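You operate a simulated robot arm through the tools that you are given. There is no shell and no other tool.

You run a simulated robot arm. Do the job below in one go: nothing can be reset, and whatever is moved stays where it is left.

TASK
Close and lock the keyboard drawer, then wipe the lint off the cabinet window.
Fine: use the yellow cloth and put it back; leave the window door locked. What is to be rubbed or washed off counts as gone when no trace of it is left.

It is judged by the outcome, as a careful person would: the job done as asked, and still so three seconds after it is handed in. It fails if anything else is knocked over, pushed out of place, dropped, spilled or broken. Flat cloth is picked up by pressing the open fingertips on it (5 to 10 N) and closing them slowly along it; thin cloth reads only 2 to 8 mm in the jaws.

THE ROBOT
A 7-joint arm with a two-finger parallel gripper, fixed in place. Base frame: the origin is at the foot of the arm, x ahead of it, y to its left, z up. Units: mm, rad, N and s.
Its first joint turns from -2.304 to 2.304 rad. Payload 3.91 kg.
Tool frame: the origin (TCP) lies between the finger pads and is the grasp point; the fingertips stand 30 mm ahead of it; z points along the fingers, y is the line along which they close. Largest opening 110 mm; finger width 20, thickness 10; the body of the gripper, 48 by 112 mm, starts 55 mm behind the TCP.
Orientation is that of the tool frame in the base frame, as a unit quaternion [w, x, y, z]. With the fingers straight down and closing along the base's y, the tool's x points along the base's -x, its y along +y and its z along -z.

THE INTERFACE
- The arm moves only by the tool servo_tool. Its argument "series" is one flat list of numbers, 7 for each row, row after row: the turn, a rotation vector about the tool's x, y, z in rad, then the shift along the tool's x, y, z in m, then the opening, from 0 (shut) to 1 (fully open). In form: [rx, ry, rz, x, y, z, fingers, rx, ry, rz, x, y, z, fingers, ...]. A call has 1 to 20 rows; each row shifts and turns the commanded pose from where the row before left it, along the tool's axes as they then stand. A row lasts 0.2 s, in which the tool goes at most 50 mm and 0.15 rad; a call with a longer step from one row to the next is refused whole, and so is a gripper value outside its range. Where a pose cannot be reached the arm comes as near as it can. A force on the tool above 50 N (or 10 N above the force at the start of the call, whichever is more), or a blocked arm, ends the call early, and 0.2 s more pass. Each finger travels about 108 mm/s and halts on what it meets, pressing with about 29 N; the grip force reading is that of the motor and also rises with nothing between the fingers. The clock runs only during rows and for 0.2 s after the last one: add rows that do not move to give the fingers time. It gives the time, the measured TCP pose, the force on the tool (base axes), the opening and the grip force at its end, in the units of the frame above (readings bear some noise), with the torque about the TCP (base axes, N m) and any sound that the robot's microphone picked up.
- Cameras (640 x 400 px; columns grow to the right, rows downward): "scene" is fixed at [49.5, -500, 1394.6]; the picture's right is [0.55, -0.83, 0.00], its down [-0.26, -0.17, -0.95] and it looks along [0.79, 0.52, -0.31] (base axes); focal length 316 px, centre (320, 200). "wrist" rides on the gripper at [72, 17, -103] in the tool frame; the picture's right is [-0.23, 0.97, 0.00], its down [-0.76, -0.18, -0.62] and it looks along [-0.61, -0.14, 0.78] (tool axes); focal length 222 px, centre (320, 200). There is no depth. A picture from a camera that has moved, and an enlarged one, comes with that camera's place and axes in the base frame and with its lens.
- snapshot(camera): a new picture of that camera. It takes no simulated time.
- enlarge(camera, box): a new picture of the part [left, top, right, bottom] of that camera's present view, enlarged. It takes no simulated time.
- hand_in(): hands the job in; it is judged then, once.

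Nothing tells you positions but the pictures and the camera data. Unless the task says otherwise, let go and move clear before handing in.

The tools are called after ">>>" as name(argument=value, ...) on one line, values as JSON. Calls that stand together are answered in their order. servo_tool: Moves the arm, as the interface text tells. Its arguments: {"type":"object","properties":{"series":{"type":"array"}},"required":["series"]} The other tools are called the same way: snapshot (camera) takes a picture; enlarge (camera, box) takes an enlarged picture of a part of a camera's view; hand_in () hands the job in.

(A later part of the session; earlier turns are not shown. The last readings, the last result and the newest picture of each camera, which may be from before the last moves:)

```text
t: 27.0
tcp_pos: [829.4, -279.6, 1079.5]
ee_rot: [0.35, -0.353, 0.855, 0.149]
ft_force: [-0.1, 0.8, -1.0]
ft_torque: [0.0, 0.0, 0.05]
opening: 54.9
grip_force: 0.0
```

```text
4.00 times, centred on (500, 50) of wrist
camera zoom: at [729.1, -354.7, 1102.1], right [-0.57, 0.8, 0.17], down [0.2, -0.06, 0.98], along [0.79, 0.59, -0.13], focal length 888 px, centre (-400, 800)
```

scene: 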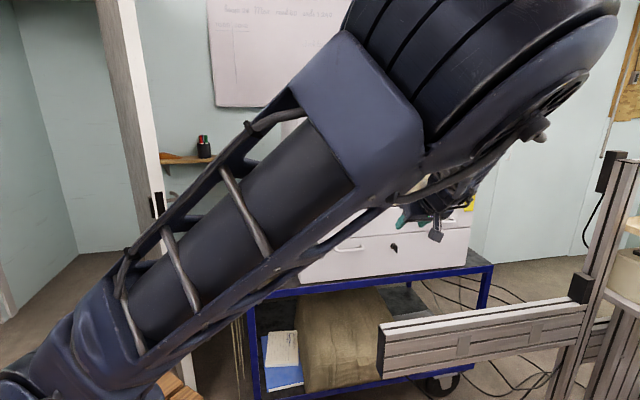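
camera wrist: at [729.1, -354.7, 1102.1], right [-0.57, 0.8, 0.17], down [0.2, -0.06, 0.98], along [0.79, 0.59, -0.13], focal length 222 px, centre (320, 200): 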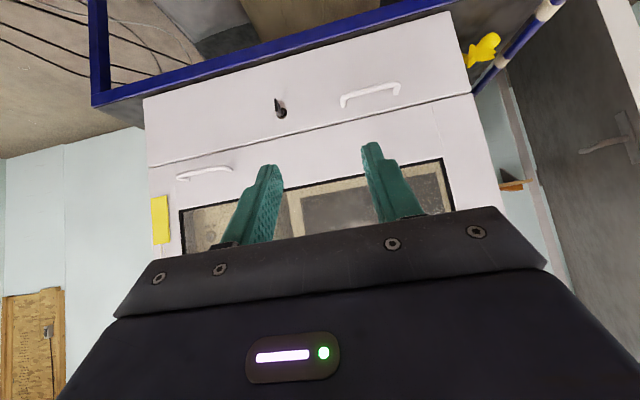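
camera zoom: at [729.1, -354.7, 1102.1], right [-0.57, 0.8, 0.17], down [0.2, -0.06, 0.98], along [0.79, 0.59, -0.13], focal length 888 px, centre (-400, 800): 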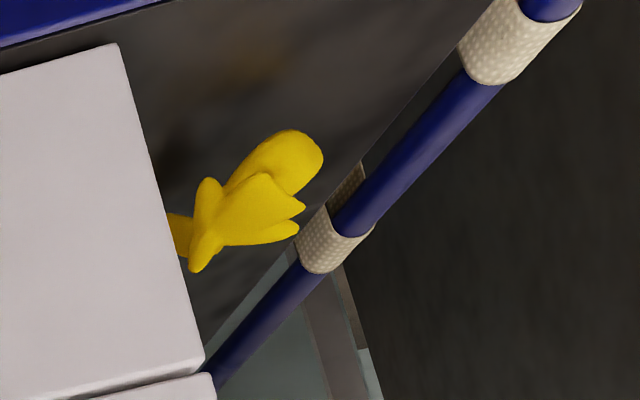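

The key is now vertical at its stop, the same as the locked window key. Next I'll go to the cloth: point the tool down, then move left past the cabinet's side.

>>> servo_tool(series=[0, 0.131, 0, 0, 0, 0, 0.5, 0, 0.131, 0, 0, 0, 0, 0.5, 0, 0.131, 0, 0, 0, 0, 0.5, 0, 0.131, 0, 0, 0, 0, 0.5, 0, 0.131, 0, 0, 0, 0, 0.5, 0, 0.131, 0, 0, 0, 0, 0.5, 0, 0, 0, 0, 0.042, 0, 0.5, 0, 0, 0, 0, 0.042, 0, 0.5, 0, 0, 0, 0, 0.042, 0, 0.5, 0, 0, 0, 0, 0.042, 0, 0.5, 0, 0, 0, 0, 0.042, 0, 0.5, 0, 0, 0, 0, 0.042, 0, 0.5, 0, 0, 0, 0, 0.042, 0, 0.5, 0, 0, 0, 0, 0.042, 0, 0.5, 0, 0, 0, 0, 0.042, 0, 0.5])

>>> snapshot(camera="wrist")

>>> snapshot(camera="scene")

```text
t: 30.2
tcp_pos: [561.5, -13.1, 1081.1]
ee_rot: [-0.005, -0.383, 0.924, 0.002]
ft_force: [0.0, 0.2, 0.2]
ft_torque: [0.01, 0.03, 0.02]
opening: 54.9
grip_force: 0.1
```

```text
taken
camera wrist: at [498.4, -51.1, 1185.2], right [-0.53, 0.85, 0.01], down [0.67, 0.41, 0.62], along [0.52, 0.33, -0.79], focal length 222 px, centre (320, 200)
```

wrist: 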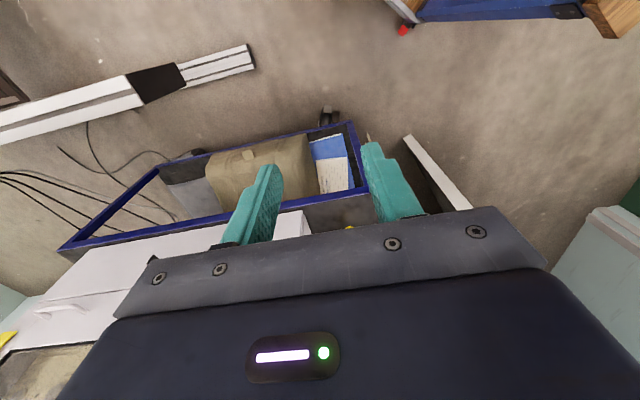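

```text
taken
```

scene: 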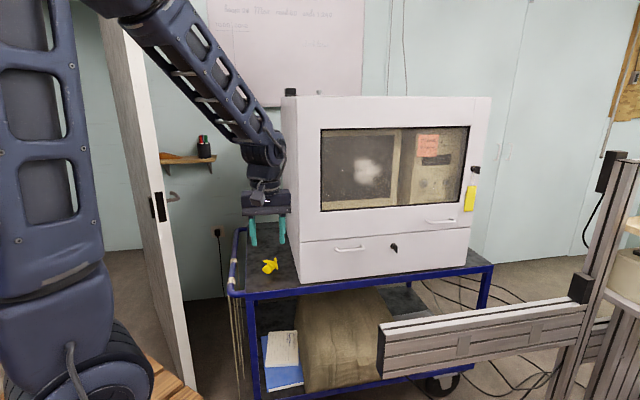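

>>> servo_tool(series=[0, 0, 0, -0.045, 0, 0, 0.5, 0, 0, 0, -0.045, 0, 0, 0.5, 0, 0, 0, -0.045, 0, 0, 0.5, 0, 0, 0, -0.045, 0, 0.02, 0.5, 0, 0, 0, -0.045, 0, 0.02, 0.5, 0, 0, 0, -0.045, 0, 0.02, 0.5])

>>> snapshot(camera="wrist")

>>> snapshot(camera="scene")

```text
t: 31.6
tcp_pos: [752.7, 178.7, 1020.3]
ee_rot: [-0.004, -0.382, 0.924, 0.002]
ft_force: [-0.4, -0.2, 0.7]
ft_torque: [0.04, -0.03, -0.03]
opening: 55.1
grip_force: 0.0
```

```text
taken
camera wrist: at [689.4, 140.0, 1124.1], right [-0.53, 0.85, 0.0], down [0.67, 0.41, 0.62], along [0.52, 0.33, -0.79], focal length 222 px, centre (320, 200)
```

wrist: 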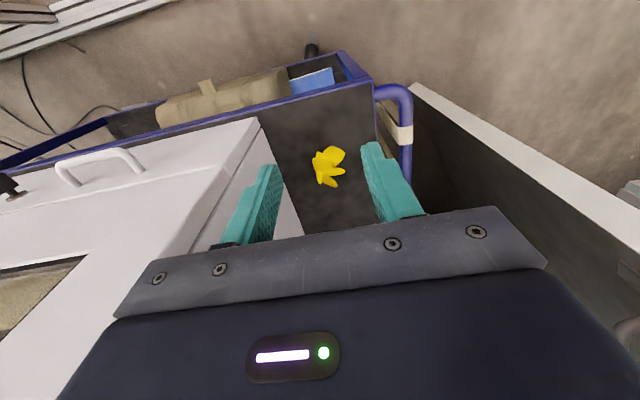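

```text
taken
```

scene: 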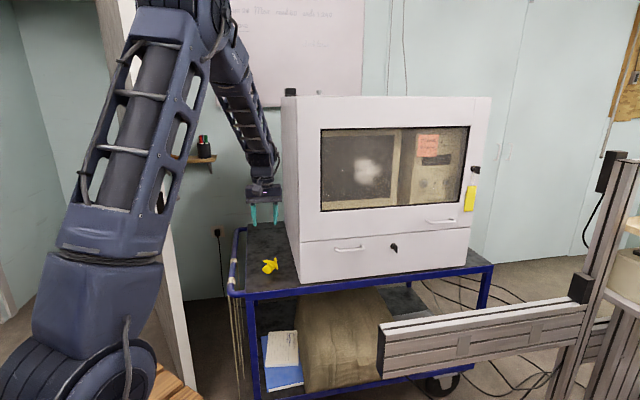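

I'm near the cloth, at about (850,262) with its middle at z≈768. The cart top is near z≈718. I'll zoom in on its shape.

>>> enlarge(camera="wrist", box=[270, 110, 390, 220])

>>> enlarge(camera="scene", box=[230, 230, 310, 290])

```text
3.64 times, centred on (330, 165) of wrist
camera zoom: at [689.4, 140.0, 1124.1], right [-0.53, 0.85, 0.0], down [0.67, 0.41, 0.62], along [0.52, 0.33, -0.79], focal length 808 px, centre (284, 327)
```

zoom: 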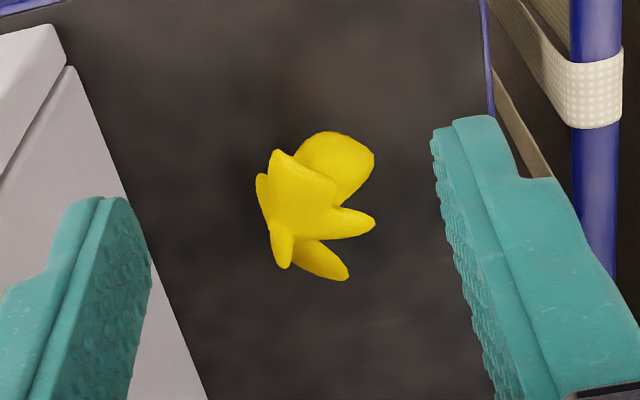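

```text
6.67 times, centred on (270, 260) of scene
camera zoom: at [49.5, -500.0, 1394.6], right [0.55, -0.83, 0.0], down [-0.26, -0.17, -0.95], along [0.79, 0.52, -0.31], focal length 2106 px, centre (653, -200)
```

zoom: 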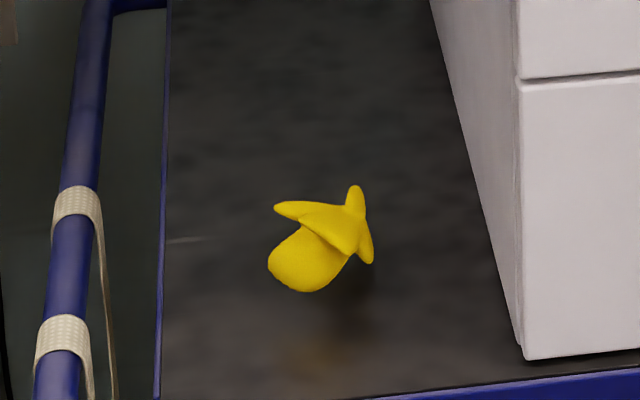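

The cloth is a gathered bundle: a bulb resting on the cart with petals up, axis leaning toward +x. I'll yaw the tool to close across that lean and come closer above it for another look.

>>> servo_tool(series=[0, 0, 0.137, 0, 0, 0, 0.7, 0, 0, 0.137, 0, 0, 0, 0.7, 0, 0, 0.137, 0, 0, 0, 0.7, 0, 0, 0.137, 0, 0, 0, 0.7, 0, 0, 0.137, 0, 0, 0, 0.7, 0, 0, 0.137, 0, 0, 0, 0.7, 0, 0, 0.137, 0, 0, 0, 0.7, 0, 0, 0, -0.0192, 0.02285, 0.03, 0.7, 0, 0, 0, -0.0192, 0.02285, 0.03, 0.7, 0, 0, 0, -0.0192, 0.02285, 0.03, 0.7, 0, 0, 0, -0.0192, 0.02285, 0.03, 0.7])

>>> snapshot(camera="wrist")

>>> snapshot(camera="scene")

>>> enlarge(camera="wrist", box=[220, 80, 420, 240])

>>> enlarge(camera="scene", box=[220, 200, 320, 290])

```text
t: 34.0
tcp_pos: [844.0, 253.8, 898.3]
ee_rot: [-0.003, 0.087, 0.996, 0.0]
ft_force: [-0.1, 0.3, 0.7]
ft_torque: [0.02, -0.01, 0.02]
opening: 76.9
grip_force: 0.1
```

```text
taken
camera wrist: at [775.0, 283.9, 1003.5], right [0.39, 0.92, 0.0], down [0.72, -0.31, 0.62], along [0.57, -0.25, -0.79], focal length 222 px, centre (320, 200)
```

wrist: 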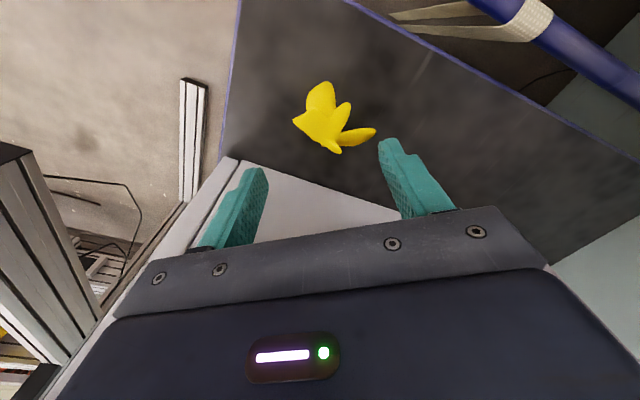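

```text
taken
```

scene: 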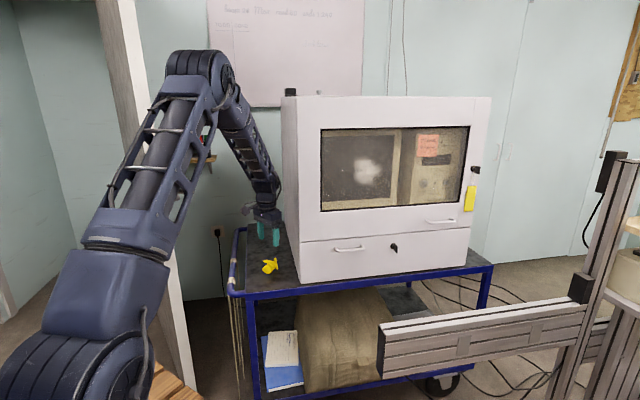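

```text
2.50 times, centred on (320, 160) of wrist
camera zoom: at [775.0, 283.9, 1003.5], right [0.39, 0.92, 0.0], down [0.72, -0.31, 0.62], along [0.57, -0.25, -0.79], focal length 555 px, centre (320, 300)
```

zoom: 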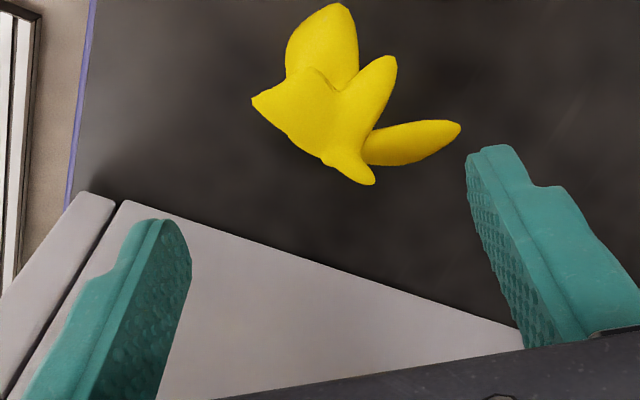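

```text
4.44 times, centred on (270, 245) of scene
camera zoom: at [49.5, -500.0, 1394.6], right [0.55, -0.83, 0.0], down [-0.26, -0.17, -0.95], along [0.79, 0.52, -0.31], focal length 1404 px, centre (542, 0)
```

zoom: 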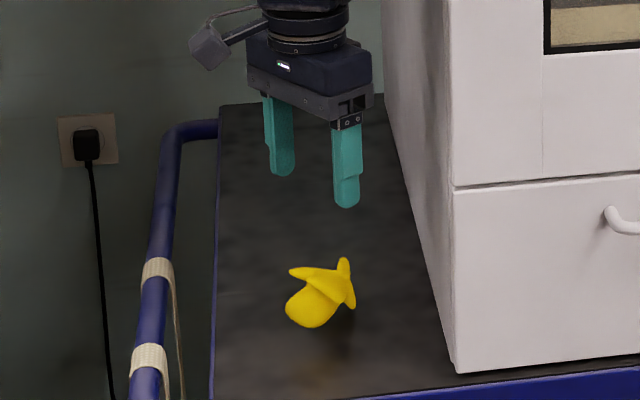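

I have the bundle's neck at about (849,258,775), with the bulb slightly toward the base. I'll open wide, descend over it and close slowly.

>>> servo_tool(series=[0, 0, 0, 0, 0, 0, 0.95, 0, 0, 0, -0.001, 0.00125, 0.028, 0.95, 0, 0, 0, -0.001, 0.00125, 0.028, 0.95, 0, 0, 0, -0.001, 0.00125, 0.028, 0.95, 0, 0, 0, -0.001, 0.00125, 0.028, 0.95])

>>> snapshot(camera="wrist")

>>> enlarge(camera="scene", box=[220, 200, 320, 290])

```text
t: 35.2
tcp_pos: [846.2, 259.1, 786.0]
ee_rot: [-0.004, 0.087, 0.996, 0.0]
ft_force: [-0.3, -0.7, 0.8]
ft_torque: [0.09, -0.01, 0.02]
opening: 104.6
grip_force: 0.0
```

```text
taken
camera wrist: at [777.7, 288.2, 890.5], right [0.39, 0.92, 0.0], down [0.72, -0.31, 0.62], along [0.57, -0.25, -0.79], focal length 222 px, centre (320, 200)
```

wrist: 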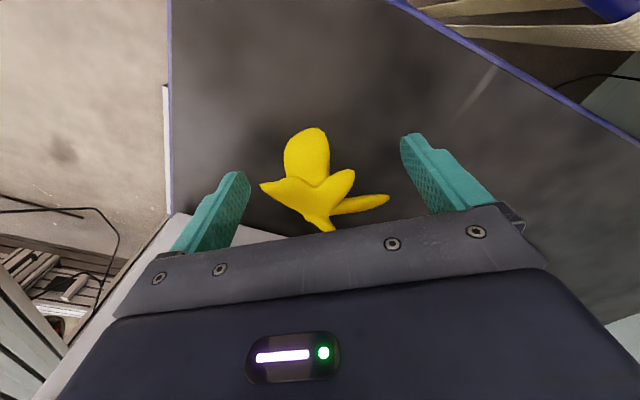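

```text
4.44 times, centred on (270, 245) of scene
camera zoom: at [49.5, -500.0, 1394.6], right [0.55, -0.83, 0.0], down [-0.26, -0.17, -0.95], along [0.79, 0.52, -0.31], focal length 1404 px, centre (542, 0)
```

zoom: 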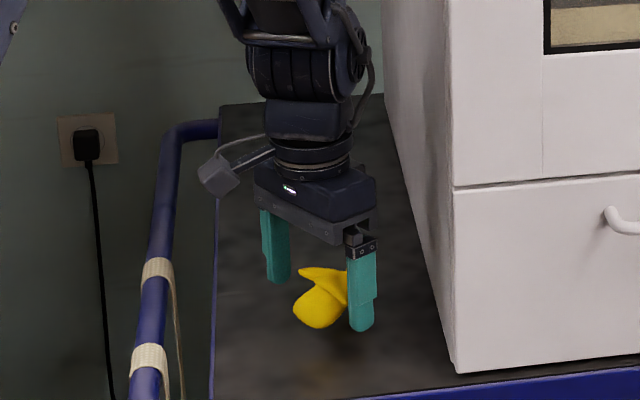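

The bundle sits between the fingers with its neck about 7 mm off-centre. I'll centre on it, raise slightly so the bulb sticks out below the tips, and close slowly.

>>> servo_tool(series=[0, 0, 0, 0, -0.007, -0.006, 0.95, 0, 0, 0, 0, 0, 0, 0.85, 0, 0, 0, 0, 0, 0, 0.75, 0, 0, 0, 0, 0, 0, 0.65, 0, 0, 0, 0, 0, 0, 0.55, 0, 0, 0, 0, 0, 0, 0.45, 0, 0, 0, 0, 0, 0, 0.35, 0, 0, 0, 0, 0, 0, 0.25, 0, 0, 0, 0, 0, 0, 0.15, 0, 0, 0, 0, 0, 0, 0.07, 0, 0, 0, 0, 0, 0, 0, 0, 0, 0, 0, 0, 0, 0, 0, 0, 0, 0, 0, 0, 0])

>>> snapshot(camera="wrist")

>>> enlarge(camera="scene", box=[220, 200, 320, 290])

```text
t: 38.0
tcp_pos: [844.3, 252.2, 793.4]
ee_rot: [-0.005, 0.087, 0.996, 0.0]
ft_force: [-2.0, -0.1, 5.4]
ft_torque: [0.05, -0.06, 0.08]
opening: 88.7
grip_force: 29.1
```

```text
taken
camera wrist: at [776.8, 281.8, 897.6], right [0.39, 0.92, 0.0], down [0.72, -0.31, 0.62], along [0.57, -0.24, -0.79], focal length 222 px, centre (320, 200)
```

wrist: 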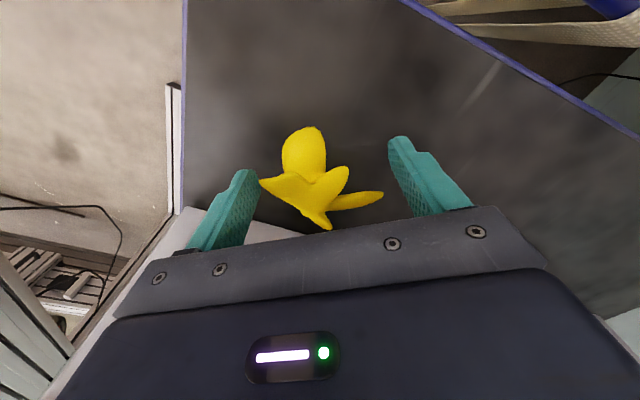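

```text
4.44 times, centred on (270, 245) of scene
camera zoom: at [49.5, -500.0, 1394.6], right [0.55, -0.83, 0.0], down [-0.26, -0.17, -0.95], along [0.79, 0.52, -0.31], focal length 1404 px, centre (542, 0)
```

zoom: 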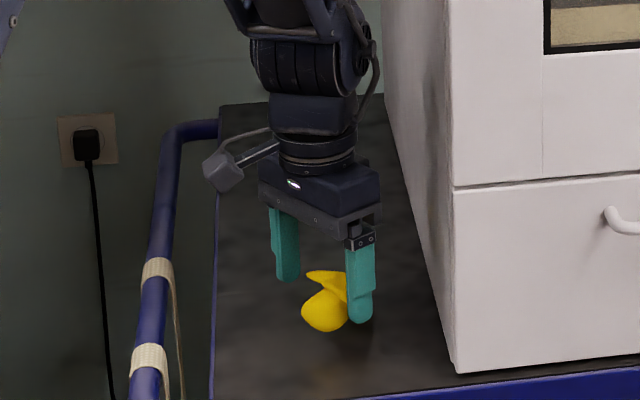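

The fingers stopped at 89 mm, so something is holding them apart. I'll look closely before doing anything.

>>> enlarge(camera="wrist", box=[180, 100, 480, 260])

>>> enlarge(camera="scene", box=[260, 235, 320, 285])

```text
2.13 times, centred on (330, 180) of wrist
camera zoom: at [776.8, 281.8, 897.6], right [0.39, 0.92, 0.0], down [0.72, -0.31, 0.62], along [0.57, -0.24, -0.79], focal length 474 px, centre (299, 243)
```

zoom: 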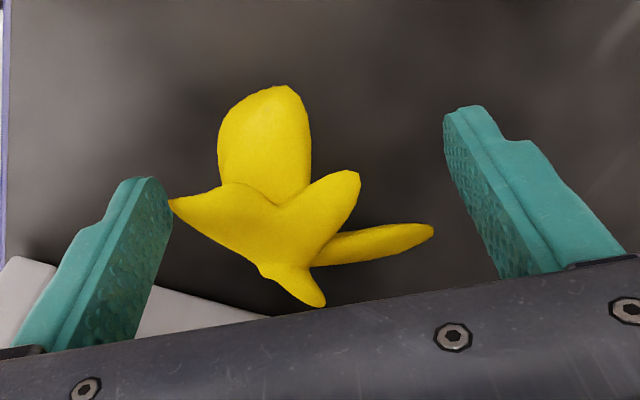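

```text
8.00 times, centred on (290, 260) of scene
camera zoom: at [49.5, -500.0, 1394.6], right [0.55, -0.83, 0.0], down [-0.26, -0.17, -0.95], along [0.79, 0.52, -0.31], focal length 2527 px, centre (560, -280)
```

zoom: 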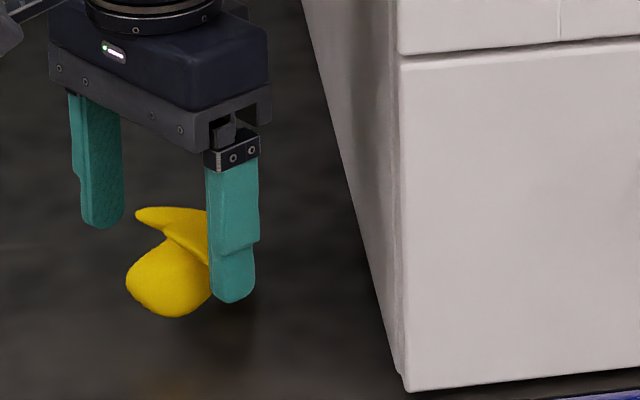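

The bundle behaves as a firm object, about 88 mm wide petal to petal in this direction and only about 45 mm wide about 38° round. I'll open, lift, turn by 38°, and re-check.

>>> servo_tool(series=[0, 0, 0, 0, 0, 0, 1, 0, 0, 0, 0, 0, 0, 1, 0, 0, 0, 0, 0, -0.03, 1, 0, 0, 0, 0, 0, -0.03, 1, 0, 0, 0, 0, 0, -0.01, 0.8, 0, 0, -0.1326, 0, 0, 0, 0.8, 0, 0, -0.1326, 0, 0, 0, 0.8, 0, 0, -0.1326, 0, 0, 0, 0.8, 0, 0, -0.1326, 0, 0, 0, 0.8, 0, 0, -0.1326, 0, 0, 0, 0.8])

>>> snapshot(camera="wrist")

>>> enlarge(camera="wrist", box=[220, 80, 420, 240])

>>> enlarge(camera="scene", box=[230, 230, 310, 290])

```text
t: 40.2
tcp_pos: [846.0, 251.6, 862.0]
ee_rot: [-0.005, -0.243, 0.97, 0.001]
ft_force: [-0.4, 1.3, -0.4]
ft_torque: [-0.01, 0.0, 0.0]
opening: 87.8
grip_force: 0.0
```

```text
taken
camera wrist: at [774.3, 233.5, 966.8], right [-0.26, 0.97, 0.0], down [0.76, 0.2, 0.62], along [0.59, 0.16, -0.79], focal length 222 px, centre (320, 200)
```

wrist: 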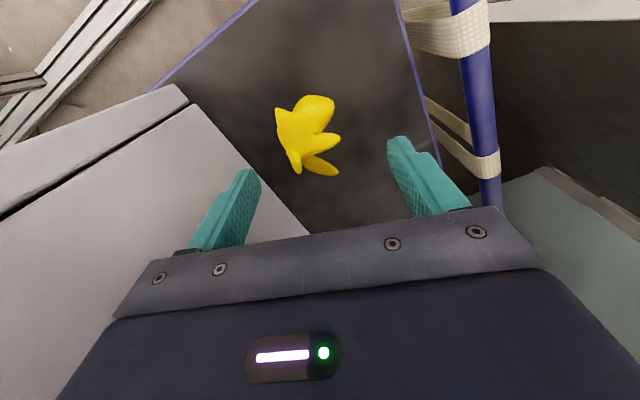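

```text
2.50 times, centred on (320, 160) of wrist
camera zoom: at [774.3, 233.5, 966.8], right [-0.26, 0.97, 0.0], down [0.76, 0.2, 0.62], along [0.59, 0.16, -0.79], focal length 555 px, centre (320, 300)
```

zoom: 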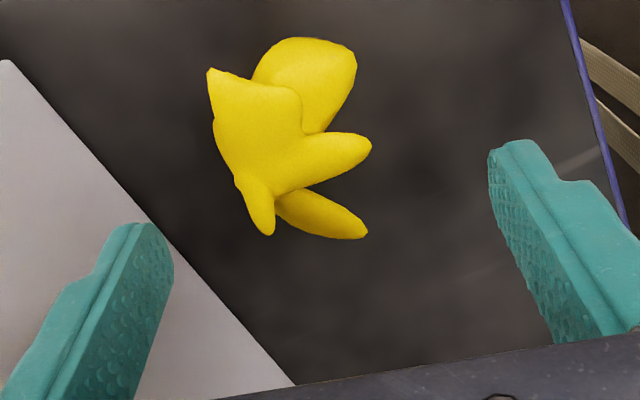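

```text
6.67 times, centred on (270, 260) of scene
camera zoom: at [49.5, -500.0, 1394.6], right [0.55, -0.83, 0.0], down [-0.26, -0.17, -0.95], along [0.79, 0.52, -0.31], focal length 2106 px, centre (653, -200)
```

zoom: 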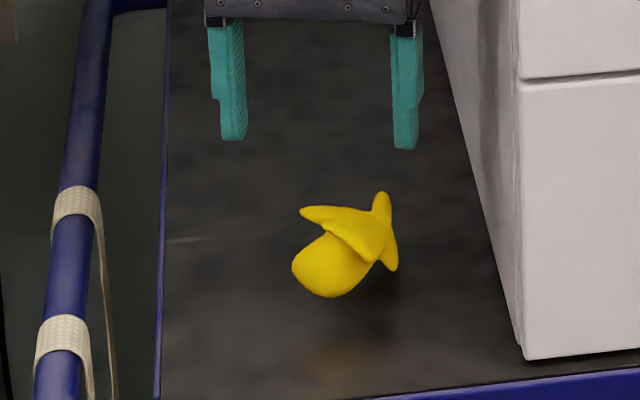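

Across the fingers the bundle now spans about 45 mm. I'll centre on it, descend and close slowly.

>>> servo_tool(series=[0, 0, 0, 0.0012, -0.0015, 0.0205, 0.85, 0, 0, 0, 0.0012, -0.0015, 0.0205, 0.85, 0, 0, 0, 0.0012, -0.0015, 0.0205, 0.85, 0, 0, 0, 0.0014, -0.0015, 0.0205, 0.85, 0, 0, 0, 0, 0, 0, 0.75, 0, 0, 0, 0, 0, 0, 0.65, 0, 0, 0, 0, 0, 0, 0.55, 0, 0, 0, 0, 0, 0, 0.47, 0, 0, 0, 0, 0, 0, 0.4, 0, 0, 0, 0, 0, 0, 0.35, 0, 0, 0, 0, 0, 0, 0.3, 0, 0, 0, 0, 0, 0, 0.25])

>>> enlarge(camera="wrist", box=[180, 100, 480, 260])

>>> enlarge(camera="scene", box=[230, 230, 310, 290])

```text
t: 42.8
tcp_pos: [843.9, 245.7, 780.9]
ee_rot: [-0.004, -0.242, 0.97, 0.0]
ft_force: [0.5, -0.1, 0.4]
ft_torque: [-0.03, 0.03, 0.02]
opening: 75.4
grip_force: 29.6
```

```text
2.13 times, centred on (330, 180) of wrist
camera zoom: at [771.6, 226.3, 884.9], right [-0.26, 0.97, 0.0], down [0.76, 0.2, 0.62], along [0.6, 0.16, -0.79], focal length 474 px, centre (299, 243)
```

zoom: 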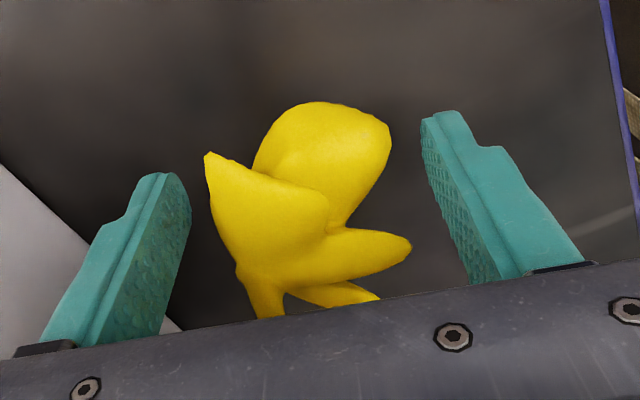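

```text
6.67 times, centred on (270, 260) of scene
camera zoom: at [49.5, -500.0, 1394.6], right [0.55, -0.83, 0.0], down [-0.26, -0.17, -0.95], along [0.79, 0.52, -0.31], focal length 2106 px, centre (653, -200)
```

zoom: 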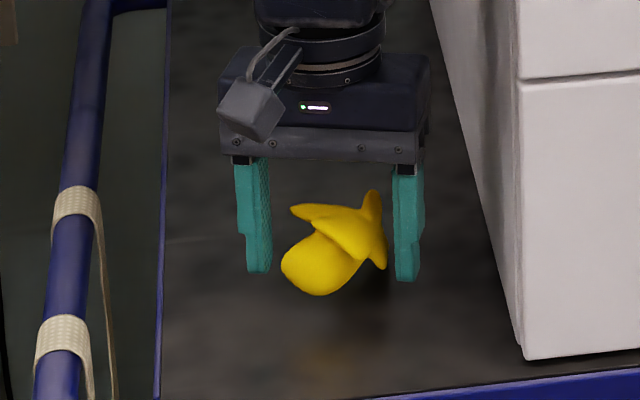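

The fingers stopped at 75 mm with motor load, so the bundle's contact envelope is a bit bigger than it looks. I'll hold the squeeze and try a small lift.

>>> servo_tool(series=[0, 0, 0, 0, 0, 0, 0.1, 0, 0, 0, 0, 0, 0, 0, 0, 0, 0, 0, 0, 0, 0, 0, 0, 0, 0, 0, -0.005, 0, 0, 0, 0, 0, 0, -0.005, 0, 0, 0, 0, 0, 0, -0.005, 0])

>>> enlarge(camera="wrist", box=[180, 100, 480, 260])

>>> enlarge(camera="scene", box=[230, 230, 310, 290])

```text
t: 44.2
tcp_pos: [842.9, 244.1, 796.8]
ee_rot: [-0.006, -0.242, 0.97, 0.0]
ft_force: [1.0, -0.6, -1.1]
ft_torque: [-0.01, 0.05, 0.0]
opening: 75.5
grip_force: 28.8
```

```text
2.13 times, centred on (330, 180) of wrist
camera zoom: at [771.9, 226.0, 900.2], right [-0.26, 0.97, 0.0], down [0.76, 0.2, 0.62], along [0.59, 0.16, -0.79], focal length 474 px, centre (299, 243)
```

zoom: 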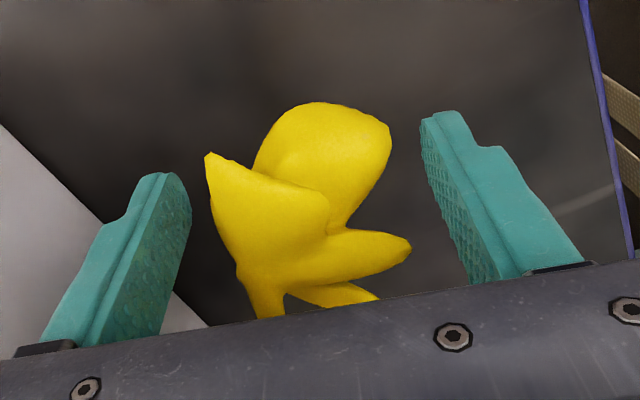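

```text
6.67 times, centred on (270, 260) of scene
camera zoom: at [49.5, -500.0, 1394.6], right [0.55, -0.83, 0.0], down [-0.26, -0.17, -0.95], along [0.79, 0.52, -0.31], focal length 2106 px, centre (653, -200)
```

zoom: 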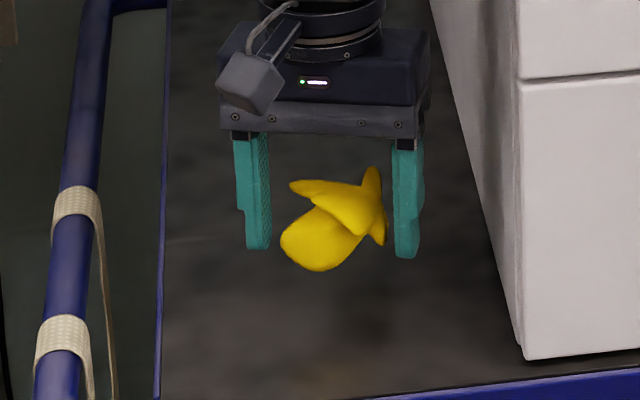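

The cloth lifts with the gripper. I'll square the tool to the cabinet, raise it, and back out in front of the cabinet plane.

>>> servo_tool(series=[0, 0, 0, 0, 0, -0.02, 0, 0, 0, 0, 0, 0, -0.03, 0, 0, 0, -0.145, 0, 0, -0.03, 0, 0, 0, -0.145, 0, 0, -0.03, 0, 0, 0, 0, 0, 0, -0.04, 0, 0, 0, 0, 0, 0, -0.04, 0, 0, 0, 0, 0, 0, -0.04, 0, 0, 0, 0, 0, 0, -0.04, 0, 0, 0, 0, 0, 0, -0.04, 0, 0, 0, 0, 0, 0, -0.04, 0, 0, 0, 0, 0.04, 0, 0, 0, 0, 0, 0, 0.04, 0, 0, 0, 0, 0, 0, 0.04, 0, 0, 0, 0, 0, 0, 0.04, 0, 0, 0, 0, 0, 0, 0.04, 0, 0, 0, 0, 0, 0, 0.04, 0, 0, 0])

>>> snapshot(camera="wrist")

>>> snapshot(camera="scene")

```text
t: 47.6
tcp_pos: [676.8, 75.8, 1145.9]
ee_rot: [-0.004, -0.379, 0.925, 0.003]
ft_force: [0.1, 0.1, -1.0]
ft_torque: [-0.05, 0.01, -0.02]
opening: 74.8
grip_force: 29.2
```

```text
taken
camera wrist: at [613.4, 38.0, 1250.7], right [-0.52, 0.85, 0.0], down [0.67, 0.41, 0.62], along [0.52, 0.32, -0.79], focal length 222 px, centre (320, 200)
```

wrist: 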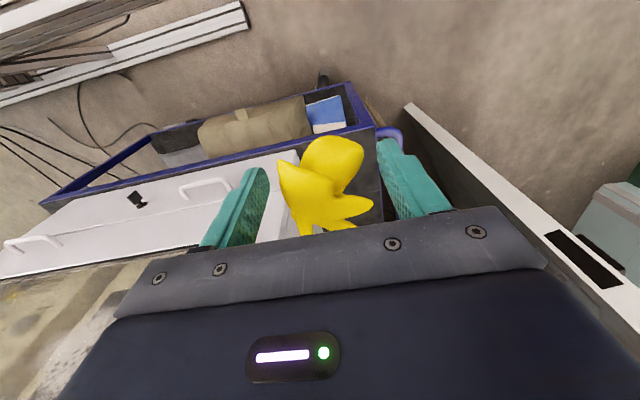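

```text
taken
```

scene: 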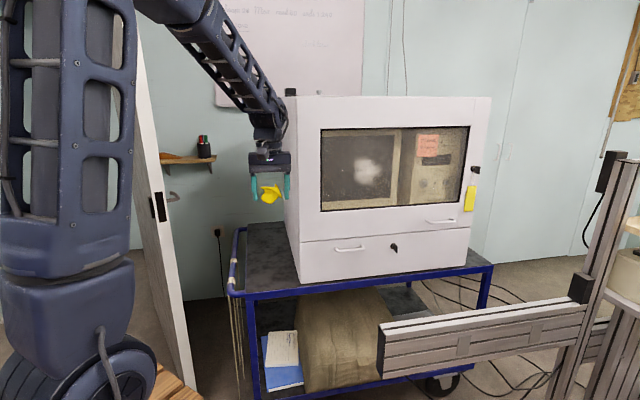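

The cloth is held well. The lint centre is at about lateral 756, z 1151 on the glass (plane m≈690). I'll move sideways in front of it, then pitch the tool partway up and check.

>>> servo_tool(series=[0, 0, 0, 0.005, -0.042, 0, 0, 0, 0, 0, 0.005, -0.042, 0, 0, 0, 0, 0, 0.005, -0.042, 0, 0, 0, 0, 0, 0.005, -0.042, 0, 0, 0, 0, 0, 0.005, -0.042, 0, 0, 0, 0, 0, 0.005, -0.042, 0, 0, 0, 0, 0, 0.005, -0.042, 0, 0, 0, 0, 0, 0.005, -0.042, 0, 0, 0, -0.1428, 0, 0, 0, 0, 0, 0, -0.1428, 0, 0, 0, 0, 0, 0, -0.1428, 0, 0, 0, 0, 0, 0, -0.1428, 0, 0, 0, 0, 0, 0, -0.1428, 0, 0, 0, 0, 0, 0, -0.1428, 0, 0, 0, 0, 0])

>>> snapshot(camera="wrist")

>>> snapshot(camera="scene")

```text
t: 50.6
tcp_pos: [883.9, -191.2, 1145.9]
ee_rot: [0.382, -0.344, 0.843, 0.158]
ft_force: [0.0, 0.0, -0.5]
ft_torque: [-0.03, 0.04, -0.02]
opening: 74.2
grip_force: 29.0
```

```text
taken
camera wrist: at [782.1, -266.4, 1159.8], right [-0.58, 0.8, 0.18], down [0.15, -0.11, 0.98], along [0.8, 0.59, -0.06], focal length 222 px, centre (320, 200)
```

wrist: 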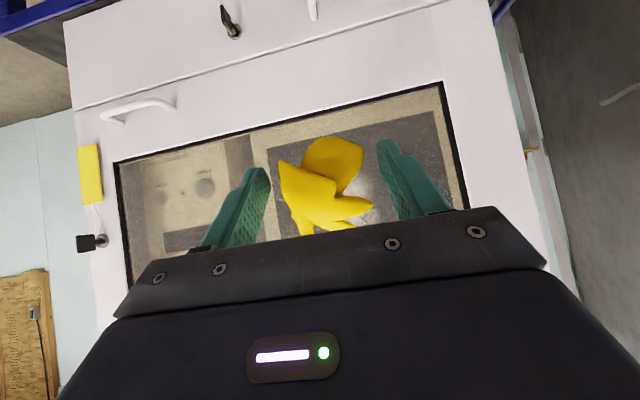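

```text
taken
```

scene: 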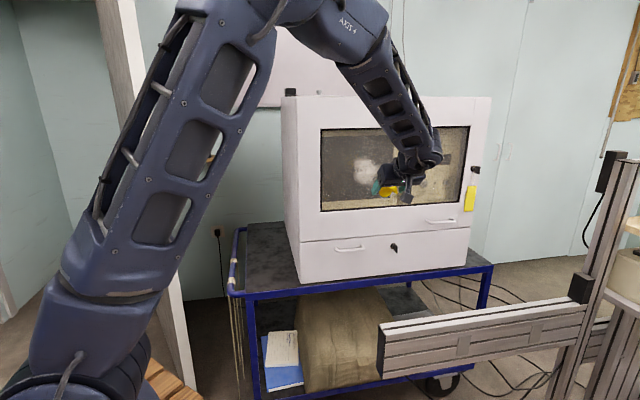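

>>> servo_tool(series=[0, -0.12, 0, 0, 0, 0, 0, 0, -0.12, 0, 0, 0, 0, 0, 0, -0.12, 0, 0, 0, 0, 0])

>>> snapshot(camera="wrist")

>>> snapshot(camera="scene")

```text
t: 51.4
tcp_pos: [883.0, -190.9, 1146.5]
ee_rot: [0.526, -0.31, 0.761, 0.218]
ft_force: [1.8, 0.4, -0.4]
ft_torque: [-0.02, 0.03, -0.02]
opening: 74.1
grip_force: 29.2
```

```text
taken
camera wrist: at [783.9, -263.9, 1115.0], right [-0.63, 0.75, 0.22], down [-0.1, -0.35, 0.93], along [0.77, 0.56, 0.29], focal length 222 px, centre (320, 200)
```

wrist: 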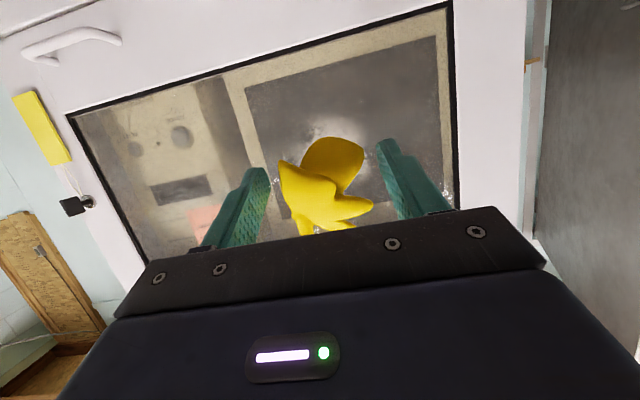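

```text
taken
```

scene: 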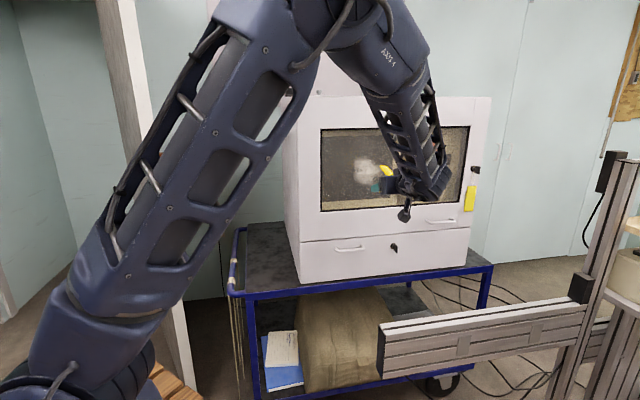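

The posture is good: tool 20° below horizontal, elbow up, and the cloth's bulb leads the fingertips. I'll approach the glass.

>>> servo_tool(series=[0, 0, 0, -0.0063, 0, 0.0169, 0, 0, 0, 0, -0.0063, 0, 0.0169, 0, 0, 0, 0, -0.0063, 0, 0.0169, 0, 0, 0, 0, -0.0063, 0, 0.0169, 0, 0, 0, 0, -0.0063, 0, 0.0169, 0, 0, 0, 0, -0.0063, 0, 0.0169, 0, 0, 0, 0, -0.0035, 0, 0.0094, 0])

>>> snapshot(camera="wrist")

>>> snapshot(camera="scene")

```text
t: 53.0
tcp_pos: [967.6, -108.4, 1145.2]
ee_rot: [0.525, -0.31, 0.762, 0.218]
ft_force: [0.2, 0.1, -1.3]
ft_torque: [-0.03, 0.01, 0.0]
opening: 74.1
grip_force: 29.1
```

```text
taken
camera wrist: at [868.1, -180.7, 1114.3], right [-0.63, 0.75, 0.22], down [-0.1, -0.35, 0.93], along [0.77, 0.56, 0.29], focal length 222 px, centre (320, 200)
```

wrist: 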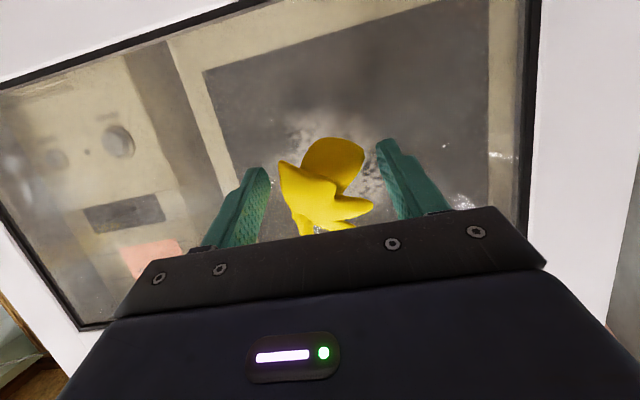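

```text
taken
```

scene: 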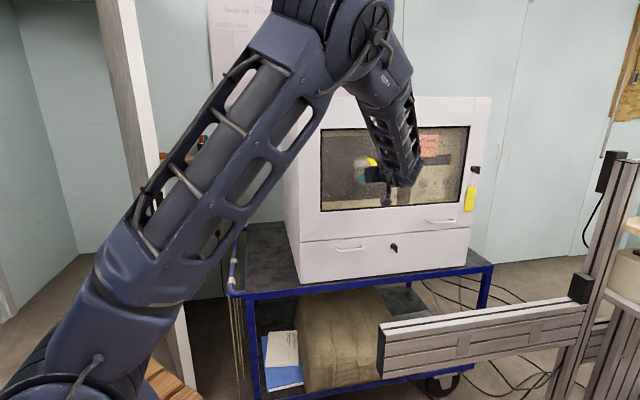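

>>> servo_tool(series=[0, 0, 0, -0.0014, 0, 0.00375, 0, 0, 0, 0, -0.0014, 0, 0.00375, 0, 0, 0, 0, -0.0014, 0, 0.00375, 0, 0, 0, 0, -0.0007, 0, 0.00187, 0, 0, 0, 0, -0.0007, 0, 0.00187, 0, 0, 0, 0, -0.0007, 0, 0.00187, 0])

```text
t: 54.4
tcp_pos: [980.5, -96.5, 1145.8]
ee_rot: [0.524, -0.311, 0.762, 0.218]
ft_force: [-11.1, -13.1, -8.2]
ft_torque: [0.37, -0.33, -0.01]
opening: 73.9
grip_force: 29.2
```

Contact with the glass at about 17 N. I'll ease off a touch and do a short test sweep sideways.

>>> servo_tool(series=[0, 0, 0, 0.0002, 0.008, -0.0005, 0, 0, 0, 0, 0, 0.012, 0, 0, 0, 0, 0, 0, 0.012, 0, 0, 0, 0, 0, 0, 0.012, 0, 0])

>>> snapshot(camera="wrist")

>>> enlarge(camera="wrist", box=[200, 60, 500, 240])

>>> enlarge(camera="scene", box=[310, 110, 480, 220])

```text
t: 55.4
tcp_pos: [949.1, -64.5, 1145.4]
ee_rot: [0.526, -0.31, 0.761, 0.219]
ft_force: [-1.4, -2.8, 0.1]
ft_torque: [0.19, -0.13, 0.0]
opening: 73.4
grip_force: 28.9
```

```text
taken
camera wrist: at [849.4, -137.1, 1114.9], right [-0.63, 0.75, 0.22], down [-0.09, -0.35, 0.93], along [0.77, 0.56, 0.29], focal length 222 px, centre (320, 200)
```

wrist: 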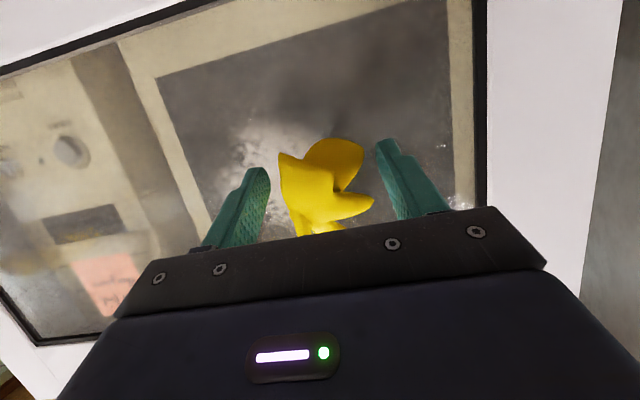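

```text
2.13 times, centred on (350, 150) of wrist
camera zoom: at [849.4, -137.1, 1114.9], right [-0.63, 0.75, 0.22], down [-0.09, -0.35, 0.93], along [0.77, 0.56, 0.29], focal length 474 px, centre (256, 307)
```

zoom: 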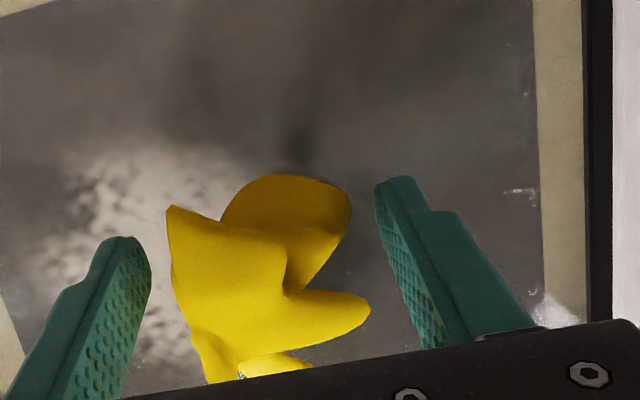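

```text
3.64 times, centred on (395, 165) of scene
camera zoom: at [49.5, -500.0, 1394.6], right [0.55, -0.83, 0.0], down [-0.26, -0.17, -0.95], along [0.79, 0.52, -0.31], focal length 1148 px, centre (47, 327)
```

zoom: 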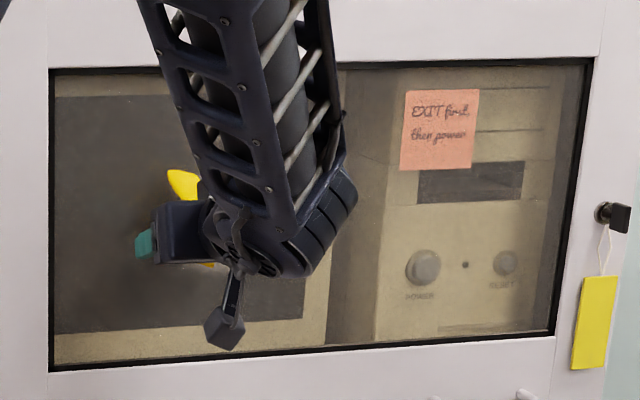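

I'll back off a little to see whether the test sweep removed any lint.

>>> servo_tool(series=[0, 0, 0, 0.007, 0, -0.01874, 0, 0, 0, 0, 0.014, 0, -0.0375, 0, 0, 0, 0, 0.014, -0.04, -0.026, 0, 0, 0, 0, 0.014, -0.04, -0.026, 0])

>>> snapshot(camera="wrist")

>>> enlarge(camera="wrist", box=[200, 60, 500, 240])

>>> enlarge(camera="scene", box=[310, 110, 480, 220])

```text
t: 56.4
tcp_pos: [922.3, -204.2, 1137.5]
ee_rot: [0.525, -0.311, 0.762, 0.218]
ft_force: [0.2, 0.8, -0.9]
ft_torque: [-0.04, 0.05, -0.04]
opening: 73.3
grip_force: 29.1
```

```text
taken
camera wrist: at [821.6, -277.1, 1106.8], right [-0.63, 0.75, 0.22], down [-0.09, -0.35, 0.93], along [0.77, 0.56, 0.29], focal length 222 px, centre (320, 200)
```

wrist: 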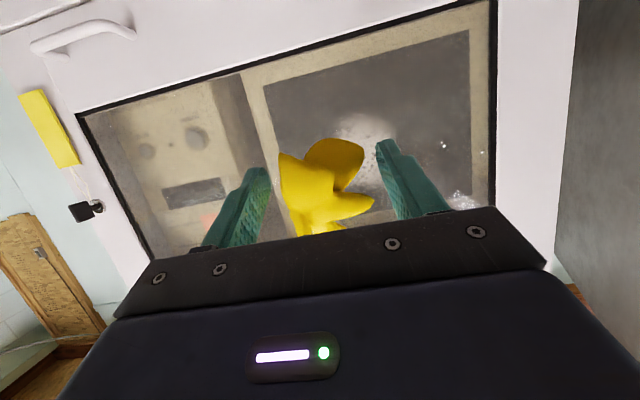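

```text
2.13 times, centred on (350, 150) of wrist
camera zoom: at [821.6, -277.1, 1106.8], right [-0.63, 0.75, 0.22], down [-0.09, -0.35, 0.93], along [0.77, 0.56, 0.29], focal length 474 px, centre (256, 307)
```

zoom: 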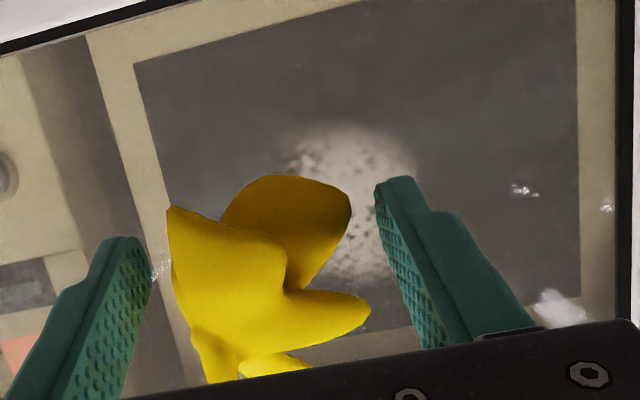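

```text
3.64 times, centred on (395, 165) of scene
camera zoom: at [49.5, -500.0, 1394.6], right [0.55, -0.83, 0.0], down [-0.26, -0.17, -0.95], along [0.79, 0.52, -0.31], focal length 1148 px, centre (47, 327)
```

zoom: 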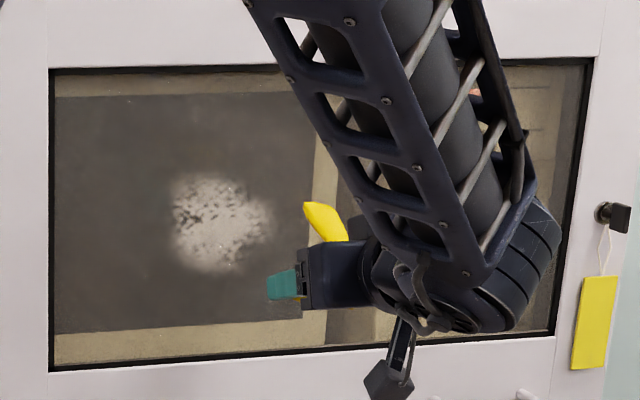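

The lint is untouched: the torque shows that a petal above the tool touched the glass, at z≈1205, just above the patch. Levelling the tool will make the bulb lead, so I'll do that here and check the arm's posture.

>>> servo_tool(series=[0, -0.12, 0, 0, 0, 0, 0, 0, -0.12, 0, 0, 0, 0, 0, 0, -0.11, 0, 0, 0, 0, 0])

>>> snapshot(camera="wrist")

>>> snapshot(camera="scene")

```text
t: 57.2
tcp_pos: [921.1, -204.9, 1137.1]
ee_rot: [0.651, -0.268, 0.657, 0.269]
ft_force: [1.0, 0.6, -0.2]
ft_torque: [-0.01, 0.01, -0.04]
opening: 73.3
grip_force: 28.3
```

```text
taken
camera wrist: at [834.2, -264.9, 1066.6], right [-0.68, 0.69, 0.23], down [-0.31, -0.56, 0.77], along [0.66, 0.45, 0.6], focal length 222 px, centre (320, 200)
```

wrist: 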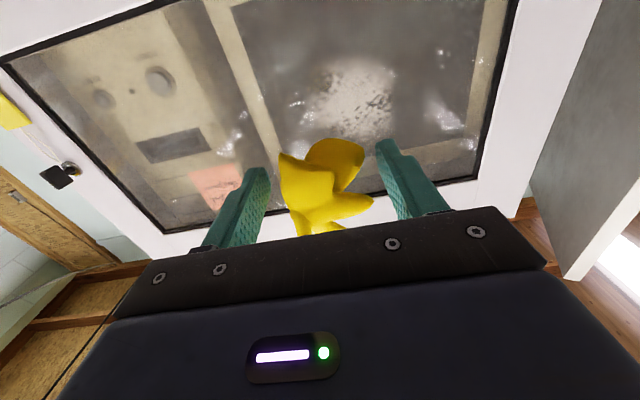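

```text
taken
```

scene: 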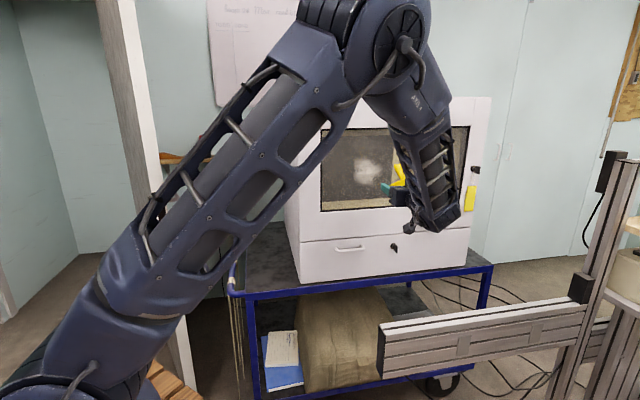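

The tool is now level with the elbow still up. I'll approach the lint centre with the bulb leading.

>>> servo_tool(series=[0, 0, 0, -0.004, 0.0075, 0.0225, 0, 0, 0, 0, -0.004, 0.0075, 0.0225, 0, 0, 0, 0, -0.004, 0.0075, 0.0225, 0, 0, 0, 0, -0.004, 0.0075, 0.0225, 0, 0, 0, 0, 0, 0, 0.004, 0, 0, 0, 0, 0, 0, 0.004, 0, 0, 0, 0, 0, 0, 0.002, 0, 0, 0, 0, 0, 0, 0.002, 0, 0, 0, 0, 0, 0, 0.002, 0])

```text
t: 59.2
tcp_pos: [973.5, -108.9, 1153.3]
ee_rot: [0.65, -0.268, 0.658, 0.269]
ft_force: [-0.6, -1.2, -0.2]
ft_torque: [0.0, -0.01, -0.02]
opening: 73.1
grip_force: 29.2
```

>>> servo_tool(series=[0, 0, 0, 0, 0, 0.003, 0, 0, 0, 0, 0, 0, 0.003, 0, 0, 0, 0, 0, 0, 0.002, 0, 0, 0, 0, 0, 0, 0.002, 0, 0, 0, 0, 0, 0, 0.002, 0])

>>> enlarge(camera="wrist", box=[200, 40, 500, 240])

```text
t: 60.4
tcp_pos: [983.0, -102.2, 1151.3]
ee_rot: [0.649, -0.267, 0.659, 0.269]
ft_force: [-0.3, 0.1, -0.8]
ft_torque: [-0.02, 0.01, -0.02]
opening: 73.2
grip_force: 29.2
```

```text
2.00 times, centred on (350, 140) of wrist
camera zoom: at [895.8, -161.9, 1080.9], right [-0.68, 0.69, 0.23], down [-0.31, -0.56, 0.77], along [0.66, 0.45, 0.6], focal length 444 px, centre (260, 320)
```

zoom: 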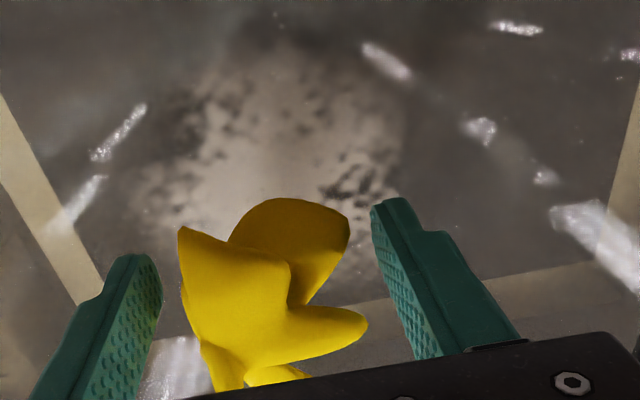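

>>> servo_tool(series=[0, 0, 0, 0, 0, 0.003, 0, 0, 0, 0, 0, 0, 0.003, 0, 0, 0, 0, 0, 0, 0.002, 0, 0, 0, 0, 0, 0, 0.002, 0])

```text
t: 61.4
tcp_pos: [989.7, -95.8, 1151.7]
ee_rot: [0.65, -0.268, 0.658, 0.269]
ft_force: [-14.8, -8.3, -0.2]
ft_torque: [-0.16, 0.29, 0.28]
opening: 72.8
grip_force: 29.1
```

The bulb is now touching inside the lint patch at 17 N. I'll do a test sweep across the patch and look.

>>> servo_tool(series=[0, 0, 0, 0, 0.01, -0.0003, 0, 0, 0, 0, 0, 0.012, 0, 0, 0, 0, 0, 0, 0.012, 0, 0, 0, 0, 0, 0, 0.012, 0, 0])

>>> enlarge(camera="wrist", box=[200, 40, 500, 240])

>>> enlarge(camera="scene", box=[310, 110, 480, 220])

```text
t: 62.4
tcp_pos: [957.5, -63.2, 1151.6]
ee_rot: [0.65, -0.267, 0.659, 0.268]
ft_force: [-8.4, -17.3, -0.8]
ft_torque: [-0.36, 0.18, -0.32]
opening: 72.8
grip_force: 29.2
```

```text
2.00 times, centred on (350, 140) of wrist
camera zoom: at [870.3, -123.3, 1081.1], right [-0.68, 0.69, 0.23], down [-0.31, -0.56, 0.77], along [0.66, 0.45, 0.6], focal length 444 px, centre (260, 320)
```

zoom: 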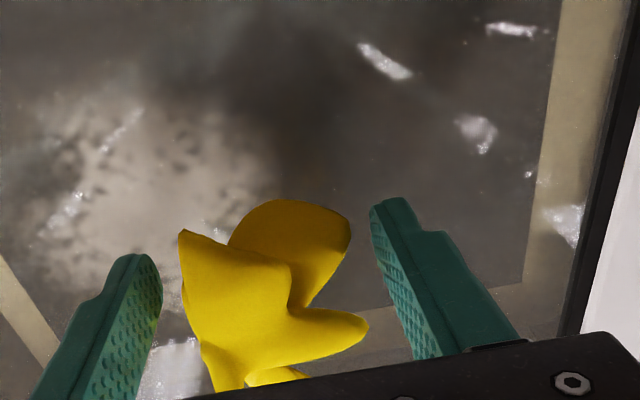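

```text
3.64 times, centred on (395, 165) of scene
camera zoom: at [49.5, -500.0, 1394.6], right [0.55, -0.83, 0.0], down [-0.26, -0.17, -0.95], along [0.79, 0.52, -0.31], focal length 1148 px, centre (47, 327)
```

zoom: 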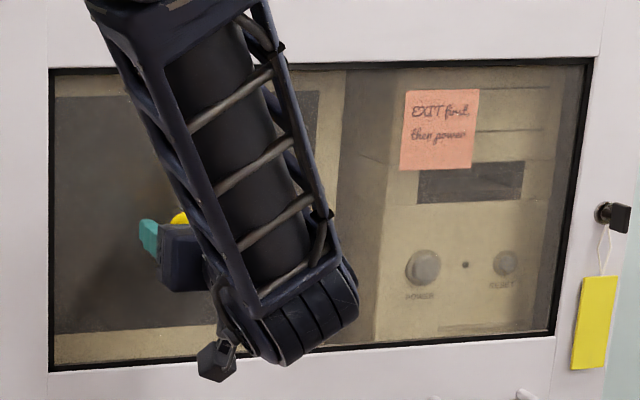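

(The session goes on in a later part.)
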